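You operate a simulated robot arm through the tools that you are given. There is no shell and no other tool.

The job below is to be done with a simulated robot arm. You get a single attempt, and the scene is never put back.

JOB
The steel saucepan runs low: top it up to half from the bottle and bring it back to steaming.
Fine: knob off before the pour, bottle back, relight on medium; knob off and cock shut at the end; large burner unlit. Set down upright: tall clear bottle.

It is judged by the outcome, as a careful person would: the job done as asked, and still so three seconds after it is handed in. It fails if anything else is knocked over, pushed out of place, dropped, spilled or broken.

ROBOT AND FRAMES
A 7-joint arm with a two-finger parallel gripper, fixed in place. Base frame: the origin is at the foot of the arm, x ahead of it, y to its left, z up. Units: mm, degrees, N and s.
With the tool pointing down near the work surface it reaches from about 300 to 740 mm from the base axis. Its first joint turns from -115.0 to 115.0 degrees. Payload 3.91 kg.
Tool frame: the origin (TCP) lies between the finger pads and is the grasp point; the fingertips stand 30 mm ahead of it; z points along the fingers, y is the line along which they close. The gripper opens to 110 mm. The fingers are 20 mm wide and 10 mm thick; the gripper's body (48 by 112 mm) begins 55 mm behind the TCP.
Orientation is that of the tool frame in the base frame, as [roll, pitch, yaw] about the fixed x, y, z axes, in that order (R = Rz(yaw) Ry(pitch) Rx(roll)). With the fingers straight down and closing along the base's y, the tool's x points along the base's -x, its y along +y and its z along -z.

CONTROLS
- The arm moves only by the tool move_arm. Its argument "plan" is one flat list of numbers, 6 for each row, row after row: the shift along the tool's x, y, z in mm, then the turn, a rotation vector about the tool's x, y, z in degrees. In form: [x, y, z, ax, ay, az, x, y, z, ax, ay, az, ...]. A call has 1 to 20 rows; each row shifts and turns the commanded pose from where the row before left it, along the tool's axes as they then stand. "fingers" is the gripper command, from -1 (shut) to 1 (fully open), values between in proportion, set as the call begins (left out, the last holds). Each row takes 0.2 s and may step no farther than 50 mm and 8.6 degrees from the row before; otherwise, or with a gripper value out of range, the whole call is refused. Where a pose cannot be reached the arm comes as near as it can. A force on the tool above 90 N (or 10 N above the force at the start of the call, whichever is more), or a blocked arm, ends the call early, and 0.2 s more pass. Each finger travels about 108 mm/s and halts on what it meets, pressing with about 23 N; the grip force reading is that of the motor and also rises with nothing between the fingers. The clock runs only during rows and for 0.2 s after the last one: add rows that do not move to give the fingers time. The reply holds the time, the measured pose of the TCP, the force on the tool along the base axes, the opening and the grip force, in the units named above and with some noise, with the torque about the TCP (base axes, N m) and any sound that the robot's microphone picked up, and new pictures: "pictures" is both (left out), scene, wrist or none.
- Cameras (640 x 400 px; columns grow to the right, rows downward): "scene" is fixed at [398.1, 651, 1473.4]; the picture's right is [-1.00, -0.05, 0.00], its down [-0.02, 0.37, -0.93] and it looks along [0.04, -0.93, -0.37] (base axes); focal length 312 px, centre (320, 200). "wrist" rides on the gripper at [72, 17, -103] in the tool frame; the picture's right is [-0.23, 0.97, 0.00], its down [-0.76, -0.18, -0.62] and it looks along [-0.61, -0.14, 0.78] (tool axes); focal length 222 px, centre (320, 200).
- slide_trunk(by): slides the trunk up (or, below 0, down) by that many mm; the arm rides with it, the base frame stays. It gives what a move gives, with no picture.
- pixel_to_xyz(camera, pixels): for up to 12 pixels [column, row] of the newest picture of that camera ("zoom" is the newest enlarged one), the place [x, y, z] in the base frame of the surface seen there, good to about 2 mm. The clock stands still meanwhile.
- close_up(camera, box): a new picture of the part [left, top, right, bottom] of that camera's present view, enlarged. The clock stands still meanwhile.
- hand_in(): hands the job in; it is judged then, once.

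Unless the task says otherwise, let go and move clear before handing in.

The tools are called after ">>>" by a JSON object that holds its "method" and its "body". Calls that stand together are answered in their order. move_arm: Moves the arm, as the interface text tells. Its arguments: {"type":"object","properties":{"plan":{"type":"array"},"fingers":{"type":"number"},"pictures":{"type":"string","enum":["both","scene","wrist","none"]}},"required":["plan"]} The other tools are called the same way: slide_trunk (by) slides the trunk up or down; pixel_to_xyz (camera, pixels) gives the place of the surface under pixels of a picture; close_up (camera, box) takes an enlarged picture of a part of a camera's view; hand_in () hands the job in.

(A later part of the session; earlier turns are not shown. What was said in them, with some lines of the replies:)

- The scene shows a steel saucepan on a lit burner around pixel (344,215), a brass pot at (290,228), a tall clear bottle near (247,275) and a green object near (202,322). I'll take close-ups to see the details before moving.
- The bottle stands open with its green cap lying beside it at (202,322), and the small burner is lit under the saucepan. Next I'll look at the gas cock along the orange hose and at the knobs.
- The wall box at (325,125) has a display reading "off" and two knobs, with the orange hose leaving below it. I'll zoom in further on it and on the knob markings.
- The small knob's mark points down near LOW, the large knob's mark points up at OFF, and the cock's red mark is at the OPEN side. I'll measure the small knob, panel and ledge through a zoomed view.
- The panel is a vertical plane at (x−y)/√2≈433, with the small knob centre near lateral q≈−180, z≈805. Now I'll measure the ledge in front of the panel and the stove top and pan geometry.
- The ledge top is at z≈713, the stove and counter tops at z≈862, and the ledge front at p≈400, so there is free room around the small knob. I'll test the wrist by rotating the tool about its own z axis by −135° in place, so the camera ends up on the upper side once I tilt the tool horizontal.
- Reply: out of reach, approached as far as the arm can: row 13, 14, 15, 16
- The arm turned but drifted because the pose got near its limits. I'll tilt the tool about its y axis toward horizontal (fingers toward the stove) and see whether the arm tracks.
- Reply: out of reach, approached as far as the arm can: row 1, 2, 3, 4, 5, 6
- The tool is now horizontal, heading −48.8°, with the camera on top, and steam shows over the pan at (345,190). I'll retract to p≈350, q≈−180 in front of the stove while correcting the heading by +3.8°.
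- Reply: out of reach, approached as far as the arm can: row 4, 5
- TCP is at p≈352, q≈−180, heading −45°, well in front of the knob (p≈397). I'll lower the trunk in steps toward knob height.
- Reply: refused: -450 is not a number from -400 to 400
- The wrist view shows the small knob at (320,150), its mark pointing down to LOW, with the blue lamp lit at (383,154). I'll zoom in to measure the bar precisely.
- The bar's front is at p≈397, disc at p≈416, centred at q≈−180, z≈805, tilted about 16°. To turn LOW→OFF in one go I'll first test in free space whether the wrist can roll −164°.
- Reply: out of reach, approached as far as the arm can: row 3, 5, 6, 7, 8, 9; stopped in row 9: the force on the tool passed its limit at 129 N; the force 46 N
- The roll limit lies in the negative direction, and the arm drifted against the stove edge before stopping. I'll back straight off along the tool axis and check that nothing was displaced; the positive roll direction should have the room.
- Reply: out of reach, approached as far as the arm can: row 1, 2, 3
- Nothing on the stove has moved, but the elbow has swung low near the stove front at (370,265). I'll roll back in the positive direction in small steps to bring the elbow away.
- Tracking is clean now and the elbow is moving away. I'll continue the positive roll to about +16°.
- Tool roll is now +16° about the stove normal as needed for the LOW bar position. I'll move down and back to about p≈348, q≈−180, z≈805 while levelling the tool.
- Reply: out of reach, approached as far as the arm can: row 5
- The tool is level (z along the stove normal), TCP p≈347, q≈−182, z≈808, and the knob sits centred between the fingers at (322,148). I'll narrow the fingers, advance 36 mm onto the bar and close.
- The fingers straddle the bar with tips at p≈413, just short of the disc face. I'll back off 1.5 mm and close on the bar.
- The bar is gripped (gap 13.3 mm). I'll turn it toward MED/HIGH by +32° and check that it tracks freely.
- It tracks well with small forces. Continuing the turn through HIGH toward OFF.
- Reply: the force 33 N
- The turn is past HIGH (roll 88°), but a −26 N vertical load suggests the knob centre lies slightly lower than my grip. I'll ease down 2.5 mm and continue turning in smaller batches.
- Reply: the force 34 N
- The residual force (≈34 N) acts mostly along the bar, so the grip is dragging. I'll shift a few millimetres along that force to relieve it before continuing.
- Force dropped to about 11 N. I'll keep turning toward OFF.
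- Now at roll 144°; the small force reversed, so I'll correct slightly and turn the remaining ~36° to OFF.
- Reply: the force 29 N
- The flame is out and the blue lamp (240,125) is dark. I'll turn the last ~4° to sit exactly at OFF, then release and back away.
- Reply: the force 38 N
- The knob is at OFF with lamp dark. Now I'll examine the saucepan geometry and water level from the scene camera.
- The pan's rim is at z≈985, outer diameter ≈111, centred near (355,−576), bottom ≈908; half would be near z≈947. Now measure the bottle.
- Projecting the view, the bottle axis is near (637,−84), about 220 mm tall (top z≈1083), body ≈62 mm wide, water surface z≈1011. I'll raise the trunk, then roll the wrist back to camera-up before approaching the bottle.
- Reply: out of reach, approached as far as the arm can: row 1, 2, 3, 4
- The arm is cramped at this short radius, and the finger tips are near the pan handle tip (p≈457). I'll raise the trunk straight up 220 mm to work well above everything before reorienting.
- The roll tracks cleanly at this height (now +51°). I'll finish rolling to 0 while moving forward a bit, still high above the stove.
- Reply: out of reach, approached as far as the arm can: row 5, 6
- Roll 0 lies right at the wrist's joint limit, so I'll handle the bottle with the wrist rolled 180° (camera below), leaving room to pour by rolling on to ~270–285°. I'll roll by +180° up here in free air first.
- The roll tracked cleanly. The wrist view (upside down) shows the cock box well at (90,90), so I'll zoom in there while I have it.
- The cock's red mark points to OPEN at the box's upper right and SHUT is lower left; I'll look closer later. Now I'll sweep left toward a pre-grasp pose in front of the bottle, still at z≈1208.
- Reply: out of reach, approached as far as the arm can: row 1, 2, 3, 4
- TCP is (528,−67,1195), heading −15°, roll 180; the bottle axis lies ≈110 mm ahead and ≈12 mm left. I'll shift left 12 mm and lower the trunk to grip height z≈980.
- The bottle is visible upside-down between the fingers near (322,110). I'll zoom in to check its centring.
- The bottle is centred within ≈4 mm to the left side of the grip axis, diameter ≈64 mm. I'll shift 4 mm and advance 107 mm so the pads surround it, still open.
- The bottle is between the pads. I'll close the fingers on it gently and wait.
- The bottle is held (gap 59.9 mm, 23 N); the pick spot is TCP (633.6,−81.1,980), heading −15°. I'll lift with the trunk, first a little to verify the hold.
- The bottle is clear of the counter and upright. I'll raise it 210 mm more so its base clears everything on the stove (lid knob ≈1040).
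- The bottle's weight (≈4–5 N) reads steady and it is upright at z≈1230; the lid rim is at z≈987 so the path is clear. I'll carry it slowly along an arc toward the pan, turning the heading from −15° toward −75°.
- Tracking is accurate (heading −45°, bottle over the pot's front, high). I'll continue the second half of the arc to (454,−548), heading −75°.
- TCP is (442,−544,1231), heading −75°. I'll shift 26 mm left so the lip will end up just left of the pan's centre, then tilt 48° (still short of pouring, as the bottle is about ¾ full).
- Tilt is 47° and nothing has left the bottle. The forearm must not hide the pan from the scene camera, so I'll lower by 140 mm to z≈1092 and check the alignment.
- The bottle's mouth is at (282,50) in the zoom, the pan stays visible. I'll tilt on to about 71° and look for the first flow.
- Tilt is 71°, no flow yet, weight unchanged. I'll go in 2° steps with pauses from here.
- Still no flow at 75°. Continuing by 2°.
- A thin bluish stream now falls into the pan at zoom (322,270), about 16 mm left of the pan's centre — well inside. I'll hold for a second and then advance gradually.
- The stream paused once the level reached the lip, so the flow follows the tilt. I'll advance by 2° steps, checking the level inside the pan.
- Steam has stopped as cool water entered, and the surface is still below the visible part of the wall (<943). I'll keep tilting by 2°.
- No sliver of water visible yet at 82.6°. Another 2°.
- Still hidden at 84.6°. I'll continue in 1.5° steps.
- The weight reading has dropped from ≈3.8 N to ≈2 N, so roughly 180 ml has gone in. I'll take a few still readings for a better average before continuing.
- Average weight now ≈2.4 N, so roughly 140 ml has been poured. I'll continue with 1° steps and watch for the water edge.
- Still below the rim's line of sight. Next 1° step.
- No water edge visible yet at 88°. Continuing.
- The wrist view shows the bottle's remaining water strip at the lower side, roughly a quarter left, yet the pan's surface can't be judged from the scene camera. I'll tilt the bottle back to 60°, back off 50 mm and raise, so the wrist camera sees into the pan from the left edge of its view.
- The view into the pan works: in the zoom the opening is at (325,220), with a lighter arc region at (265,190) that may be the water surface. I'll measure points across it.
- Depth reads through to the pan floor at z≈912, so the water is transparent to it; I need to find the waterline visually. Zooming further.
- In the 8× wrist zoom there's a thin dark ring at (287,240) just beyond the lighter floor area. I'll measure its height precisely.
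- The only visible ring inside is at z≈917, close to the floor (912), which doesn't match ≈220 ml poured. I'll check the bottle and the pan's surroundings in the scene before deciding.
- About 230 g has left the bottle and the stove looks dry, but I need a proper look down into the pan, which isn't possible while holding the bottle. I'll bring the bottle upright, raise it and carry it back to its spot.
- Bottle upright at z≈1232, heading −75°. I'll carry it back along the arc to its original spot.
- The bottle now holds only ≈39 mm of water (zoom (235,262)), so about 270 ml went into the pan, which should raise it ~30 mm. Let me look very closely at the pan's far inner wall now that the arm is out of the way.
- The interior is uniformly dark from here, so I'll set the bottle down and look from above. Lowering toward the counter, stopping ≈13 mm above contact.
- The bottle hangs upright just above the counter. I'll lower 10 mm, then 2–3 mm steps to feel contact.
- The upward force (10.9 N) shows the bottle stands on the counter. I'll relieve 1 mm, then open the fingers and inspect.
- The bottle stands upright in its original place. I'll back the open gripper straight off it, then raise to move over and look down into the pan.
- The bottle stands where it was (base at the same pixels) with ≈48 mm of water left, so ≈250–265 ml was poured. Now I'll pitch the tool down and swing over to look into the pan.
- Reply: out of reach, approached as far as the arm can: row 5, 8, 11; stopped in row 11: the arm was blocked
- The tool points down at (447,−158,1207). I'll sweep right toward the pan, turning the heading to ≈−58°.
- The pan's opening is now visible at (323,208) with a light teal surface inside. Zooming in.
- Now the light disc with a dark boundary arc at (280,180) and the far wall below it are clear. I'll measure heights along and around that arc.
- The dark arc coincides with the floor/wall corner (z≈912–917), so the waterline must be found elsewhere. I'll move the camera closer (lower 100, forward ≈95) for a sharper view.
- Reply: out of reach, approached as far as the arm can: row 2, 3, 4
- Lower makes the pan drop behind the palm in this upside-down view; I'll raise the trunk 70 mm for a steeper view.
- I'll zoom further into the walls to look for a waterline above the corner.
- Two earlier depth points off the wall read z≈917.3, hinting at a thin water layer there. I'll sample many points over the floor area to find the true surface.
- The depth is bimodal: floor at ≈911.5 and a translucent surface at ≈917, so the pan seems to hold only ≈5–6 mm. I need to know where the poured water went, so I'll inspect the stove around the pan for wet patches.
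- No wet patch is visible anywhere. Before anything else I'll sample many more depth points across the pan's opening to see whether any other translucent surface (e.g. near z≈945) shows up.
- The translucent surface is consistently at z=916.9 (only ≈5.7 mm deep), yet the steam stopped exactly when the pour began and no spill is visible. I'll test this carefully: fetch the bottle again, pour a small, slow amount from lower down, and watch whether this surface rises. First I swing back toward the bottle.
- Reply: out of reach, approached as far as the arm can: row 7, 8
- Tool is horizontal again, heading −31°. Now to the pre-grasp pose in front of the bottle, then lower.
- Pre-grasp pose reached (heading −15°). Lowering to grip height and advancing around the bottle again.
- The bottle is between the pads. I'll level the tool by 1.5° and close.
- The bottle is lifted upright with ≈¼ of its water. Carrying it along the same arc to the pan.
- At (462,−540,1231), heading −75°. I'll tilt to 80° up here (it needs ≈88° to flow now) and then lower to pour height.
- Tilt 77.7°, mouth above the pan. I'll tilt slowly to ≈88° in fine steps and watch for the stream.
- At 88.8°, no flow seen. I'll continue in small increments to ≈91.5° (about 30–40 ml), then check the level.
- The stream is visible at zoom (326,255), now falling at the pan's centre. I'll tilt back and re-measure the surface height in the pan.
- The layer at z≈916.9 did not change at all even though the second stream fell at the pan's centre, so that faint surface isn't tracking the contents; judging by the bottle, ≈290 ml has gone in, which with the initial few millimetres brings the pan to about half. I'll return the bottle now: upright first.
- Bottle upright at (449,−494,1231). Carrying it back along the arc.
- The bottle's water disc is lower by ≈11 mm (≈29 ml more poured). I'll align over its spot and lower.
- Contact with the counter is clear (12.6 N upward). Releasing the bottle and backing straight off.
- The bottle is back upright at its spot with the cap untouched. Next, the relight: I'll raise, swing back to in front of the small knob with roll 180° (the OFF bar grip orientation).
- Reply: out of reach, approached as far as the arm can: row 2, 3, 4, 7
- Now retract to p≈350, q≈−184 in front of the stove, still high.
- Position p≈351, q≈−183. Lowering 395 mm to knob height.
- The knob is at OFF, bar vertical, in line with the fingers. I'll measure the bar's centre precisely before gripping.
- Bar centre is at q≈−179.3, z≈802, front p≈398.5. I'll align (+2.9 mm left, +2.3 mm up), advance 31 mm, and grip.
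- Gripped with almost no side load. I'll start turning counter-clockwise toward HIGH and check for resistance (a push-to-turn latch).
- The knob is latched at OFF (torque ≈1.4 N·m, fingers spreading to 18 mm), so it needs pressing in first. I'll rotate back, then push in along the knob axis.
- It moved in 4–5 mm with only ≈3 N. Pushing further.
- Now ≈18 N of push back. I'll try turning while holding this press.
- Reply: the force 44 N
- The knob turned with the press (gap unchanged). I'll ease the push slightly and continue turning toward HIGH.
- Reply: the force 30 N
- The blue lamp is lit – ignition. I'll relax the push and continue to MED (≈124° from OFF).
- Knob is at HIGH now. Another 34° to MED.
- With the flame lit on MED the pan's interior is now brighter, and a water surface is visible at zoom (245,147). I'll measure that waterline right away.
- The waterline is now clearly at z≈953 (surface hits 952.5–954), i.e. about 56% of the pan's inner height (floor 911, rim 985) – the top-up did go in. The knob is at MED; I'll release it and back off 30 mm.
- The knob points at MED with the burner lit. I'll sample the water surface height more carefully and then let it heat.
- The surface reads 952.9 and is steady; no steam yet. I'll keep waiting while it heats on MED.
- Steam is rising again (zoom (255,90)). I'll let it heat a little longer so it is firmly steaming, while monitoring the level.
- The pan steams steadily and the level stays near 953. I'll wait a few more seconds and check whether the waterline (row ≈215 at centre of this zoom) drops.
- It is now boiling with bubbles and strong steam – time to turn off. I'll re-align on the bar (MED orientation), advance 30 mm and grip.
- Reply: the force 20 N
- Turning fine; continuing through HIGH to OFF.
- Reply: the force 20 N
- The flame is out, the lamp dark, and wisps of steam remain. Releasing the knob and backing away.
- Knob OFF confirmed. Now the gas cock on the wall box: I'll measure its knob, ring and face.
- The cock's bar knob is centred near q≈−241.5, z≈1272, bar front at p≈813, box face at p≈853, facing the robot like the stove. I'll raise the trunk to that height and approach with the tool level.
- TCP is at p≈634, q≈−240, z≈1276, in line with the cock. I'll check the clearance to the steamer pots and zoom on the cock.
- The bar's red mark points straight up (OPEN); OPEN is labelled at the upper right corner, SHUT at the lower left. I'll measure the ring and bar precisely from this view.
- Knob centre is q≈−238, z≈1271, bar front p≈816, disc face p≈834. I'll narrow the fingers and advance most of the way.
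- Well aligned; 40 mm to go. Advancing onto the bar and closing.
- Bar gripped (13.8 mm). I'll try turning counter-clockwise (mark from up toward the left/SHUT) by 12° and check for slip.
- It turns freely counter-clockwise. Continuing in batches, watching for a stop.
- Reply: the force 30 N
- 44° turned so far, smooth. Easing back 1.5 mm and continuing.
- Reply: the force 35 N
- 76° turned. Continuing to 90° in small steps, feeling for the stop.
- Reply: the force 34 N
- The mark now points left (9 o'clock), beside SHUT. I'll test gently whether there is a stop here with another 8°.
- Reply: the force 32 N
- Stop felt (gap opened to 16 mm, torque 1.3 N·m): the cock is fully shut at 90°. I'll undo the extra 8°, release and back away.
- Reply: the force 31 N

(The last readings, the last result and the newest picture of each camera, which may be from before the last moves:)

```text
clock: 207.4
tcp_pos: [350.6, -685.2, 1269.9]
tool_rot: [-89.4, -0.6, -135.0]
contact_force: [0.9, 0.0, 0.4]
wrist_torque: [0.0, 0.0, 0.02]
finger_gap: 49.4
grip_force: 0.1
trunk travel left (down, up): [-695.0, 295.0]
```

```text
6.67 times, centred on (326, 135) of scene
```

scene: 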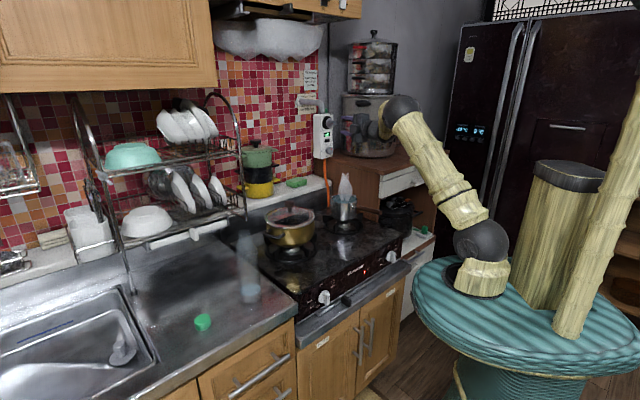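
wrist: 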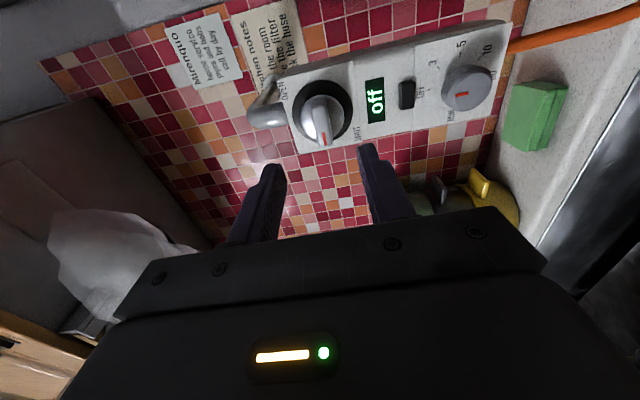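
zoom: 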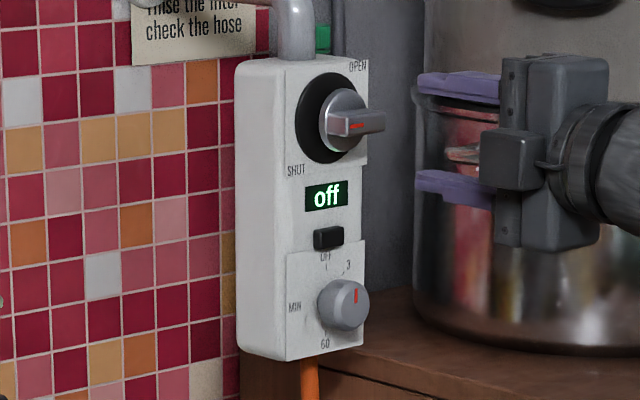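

The cock's handle is now horizontal at SHUT with the red mark to the left. I'll retract well clear and do a final inspection of pan, knobs, bottle and surroundings.

>>> {"method": "move_arm", "body": {"plan": [0, 0, -40, 0, 0, 0, 0, 0, -40, 0, 0, 0, 0, 0, -40, 0, 0, 0, 0, 0, -40, 0, 0, 0, 0, 0, -40, 0, 0, 0, 0, 0, -40, 0, 0, 0], "pictures": "scene"}}

>>> {"method": "close_up", "body": {"camera": "scene", "box": [330, 190, 358, 210]}}

>>> {"method": "pixel_to_xyz", "body": {"camera": "zoom", "pixels": [[230, 222], [220, 230], [240, 232], [250, 236], [400, 226], [420, 232], [410, 238], [390, 236], [320, 240], [310, 246], [330, 248], [300, 238]]}}

>>> {"method": "close_up", "body": {"camera": "scene", "box": [180, 170, 440, 330]}}

```text
clock: 208.8
tcp_pos: [180.9, -512.9, 1268.2]
tool_rot: [-89.3, -0.6, -135.1]
contact_force: [-0.5, 0.0, 0.3]
wrist_torque: [0.02, 0.02, 0.0]
finger_gap: 49.4
grip_force: 0.0
trunk travel left (down, up): [-695.0, 295.0]
```

scene: 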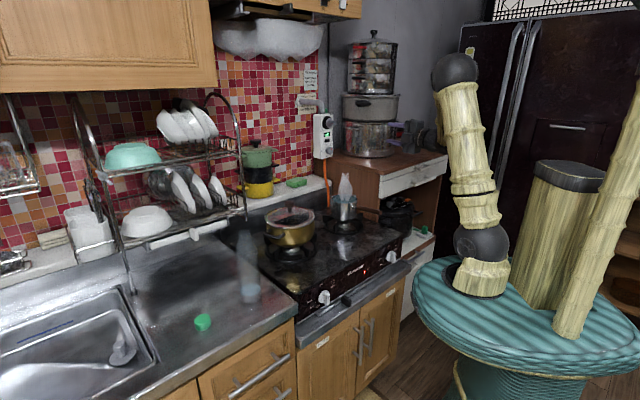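

```text
16.00 times, centred on (344, 200) of scene
```

zoom: 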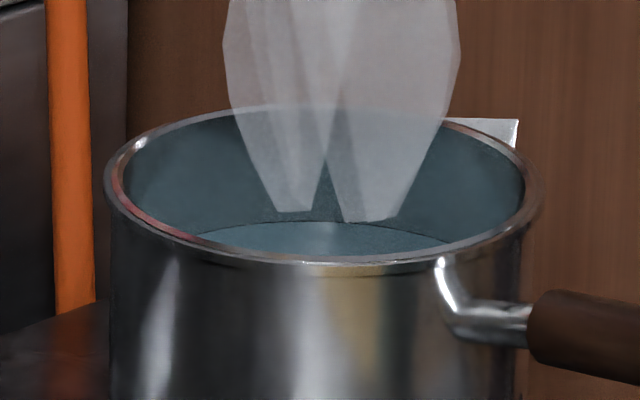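

```text
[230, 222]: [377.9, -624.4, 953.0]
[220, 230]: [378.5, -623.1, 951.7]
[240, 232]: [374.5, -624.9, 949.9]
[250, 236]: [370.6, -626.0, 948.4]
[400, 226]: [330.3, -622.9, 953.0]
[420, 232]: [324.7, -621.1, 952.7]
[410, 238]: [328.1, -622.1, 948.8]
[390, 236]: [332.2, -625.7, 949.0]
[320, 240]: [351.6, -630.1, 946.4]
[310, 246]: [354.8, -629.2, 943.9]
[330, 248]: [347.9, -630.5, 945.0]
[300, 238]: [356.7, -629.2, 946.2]
```

```text
2.46 times, centred on (310, 250) of scene
```

zoom: 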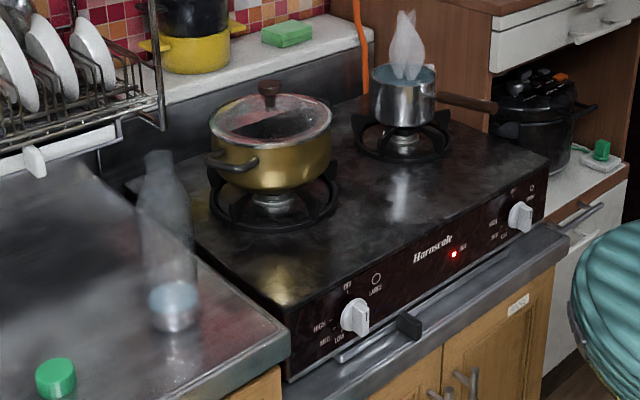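

All checks look right: the pan is steaming with its waterline at z≈951 (about half), flame out with both stove knobs at OFF, and the cock handle horizontal at SHUT. The bottle is upright in its place at (172,300) in the last zoom, its cap untouched, and the arm is clear, so I'm handing in.

>>> {"method": "hand_in", "body": {}}

```text
The job is handed in.
```

The saucepan is topped up to about half and steaming again, and I've handed the job in; no verdict came back.

- **Water level:** the last reading was about 54% of the pan's inner height, so slightly over half. I poured twice, about 290 ml in all. The second pour was about 30 ml, because I couldn't see the waterline with the burner off and wanted to test it. The level showed clearly once the burner was relit.
- **Burner:** the small knob was off before both pours. I relit it on medium, let it boil briefly, then turned it back off. The large burner stayed unlit throughout.
- **Gas cock:** turned to its stop at SHUT, with the handle now horizontal.
- **Bottle:** back upright on its original spot, with its cap left off beside it as it was.
- **One bump:** early on the gripper drifted into the stove front and stopped at about 129 N. Nothing had moved or been damaged in the pictures afterwards.

I saw no spills, and the arm is clear of everything.
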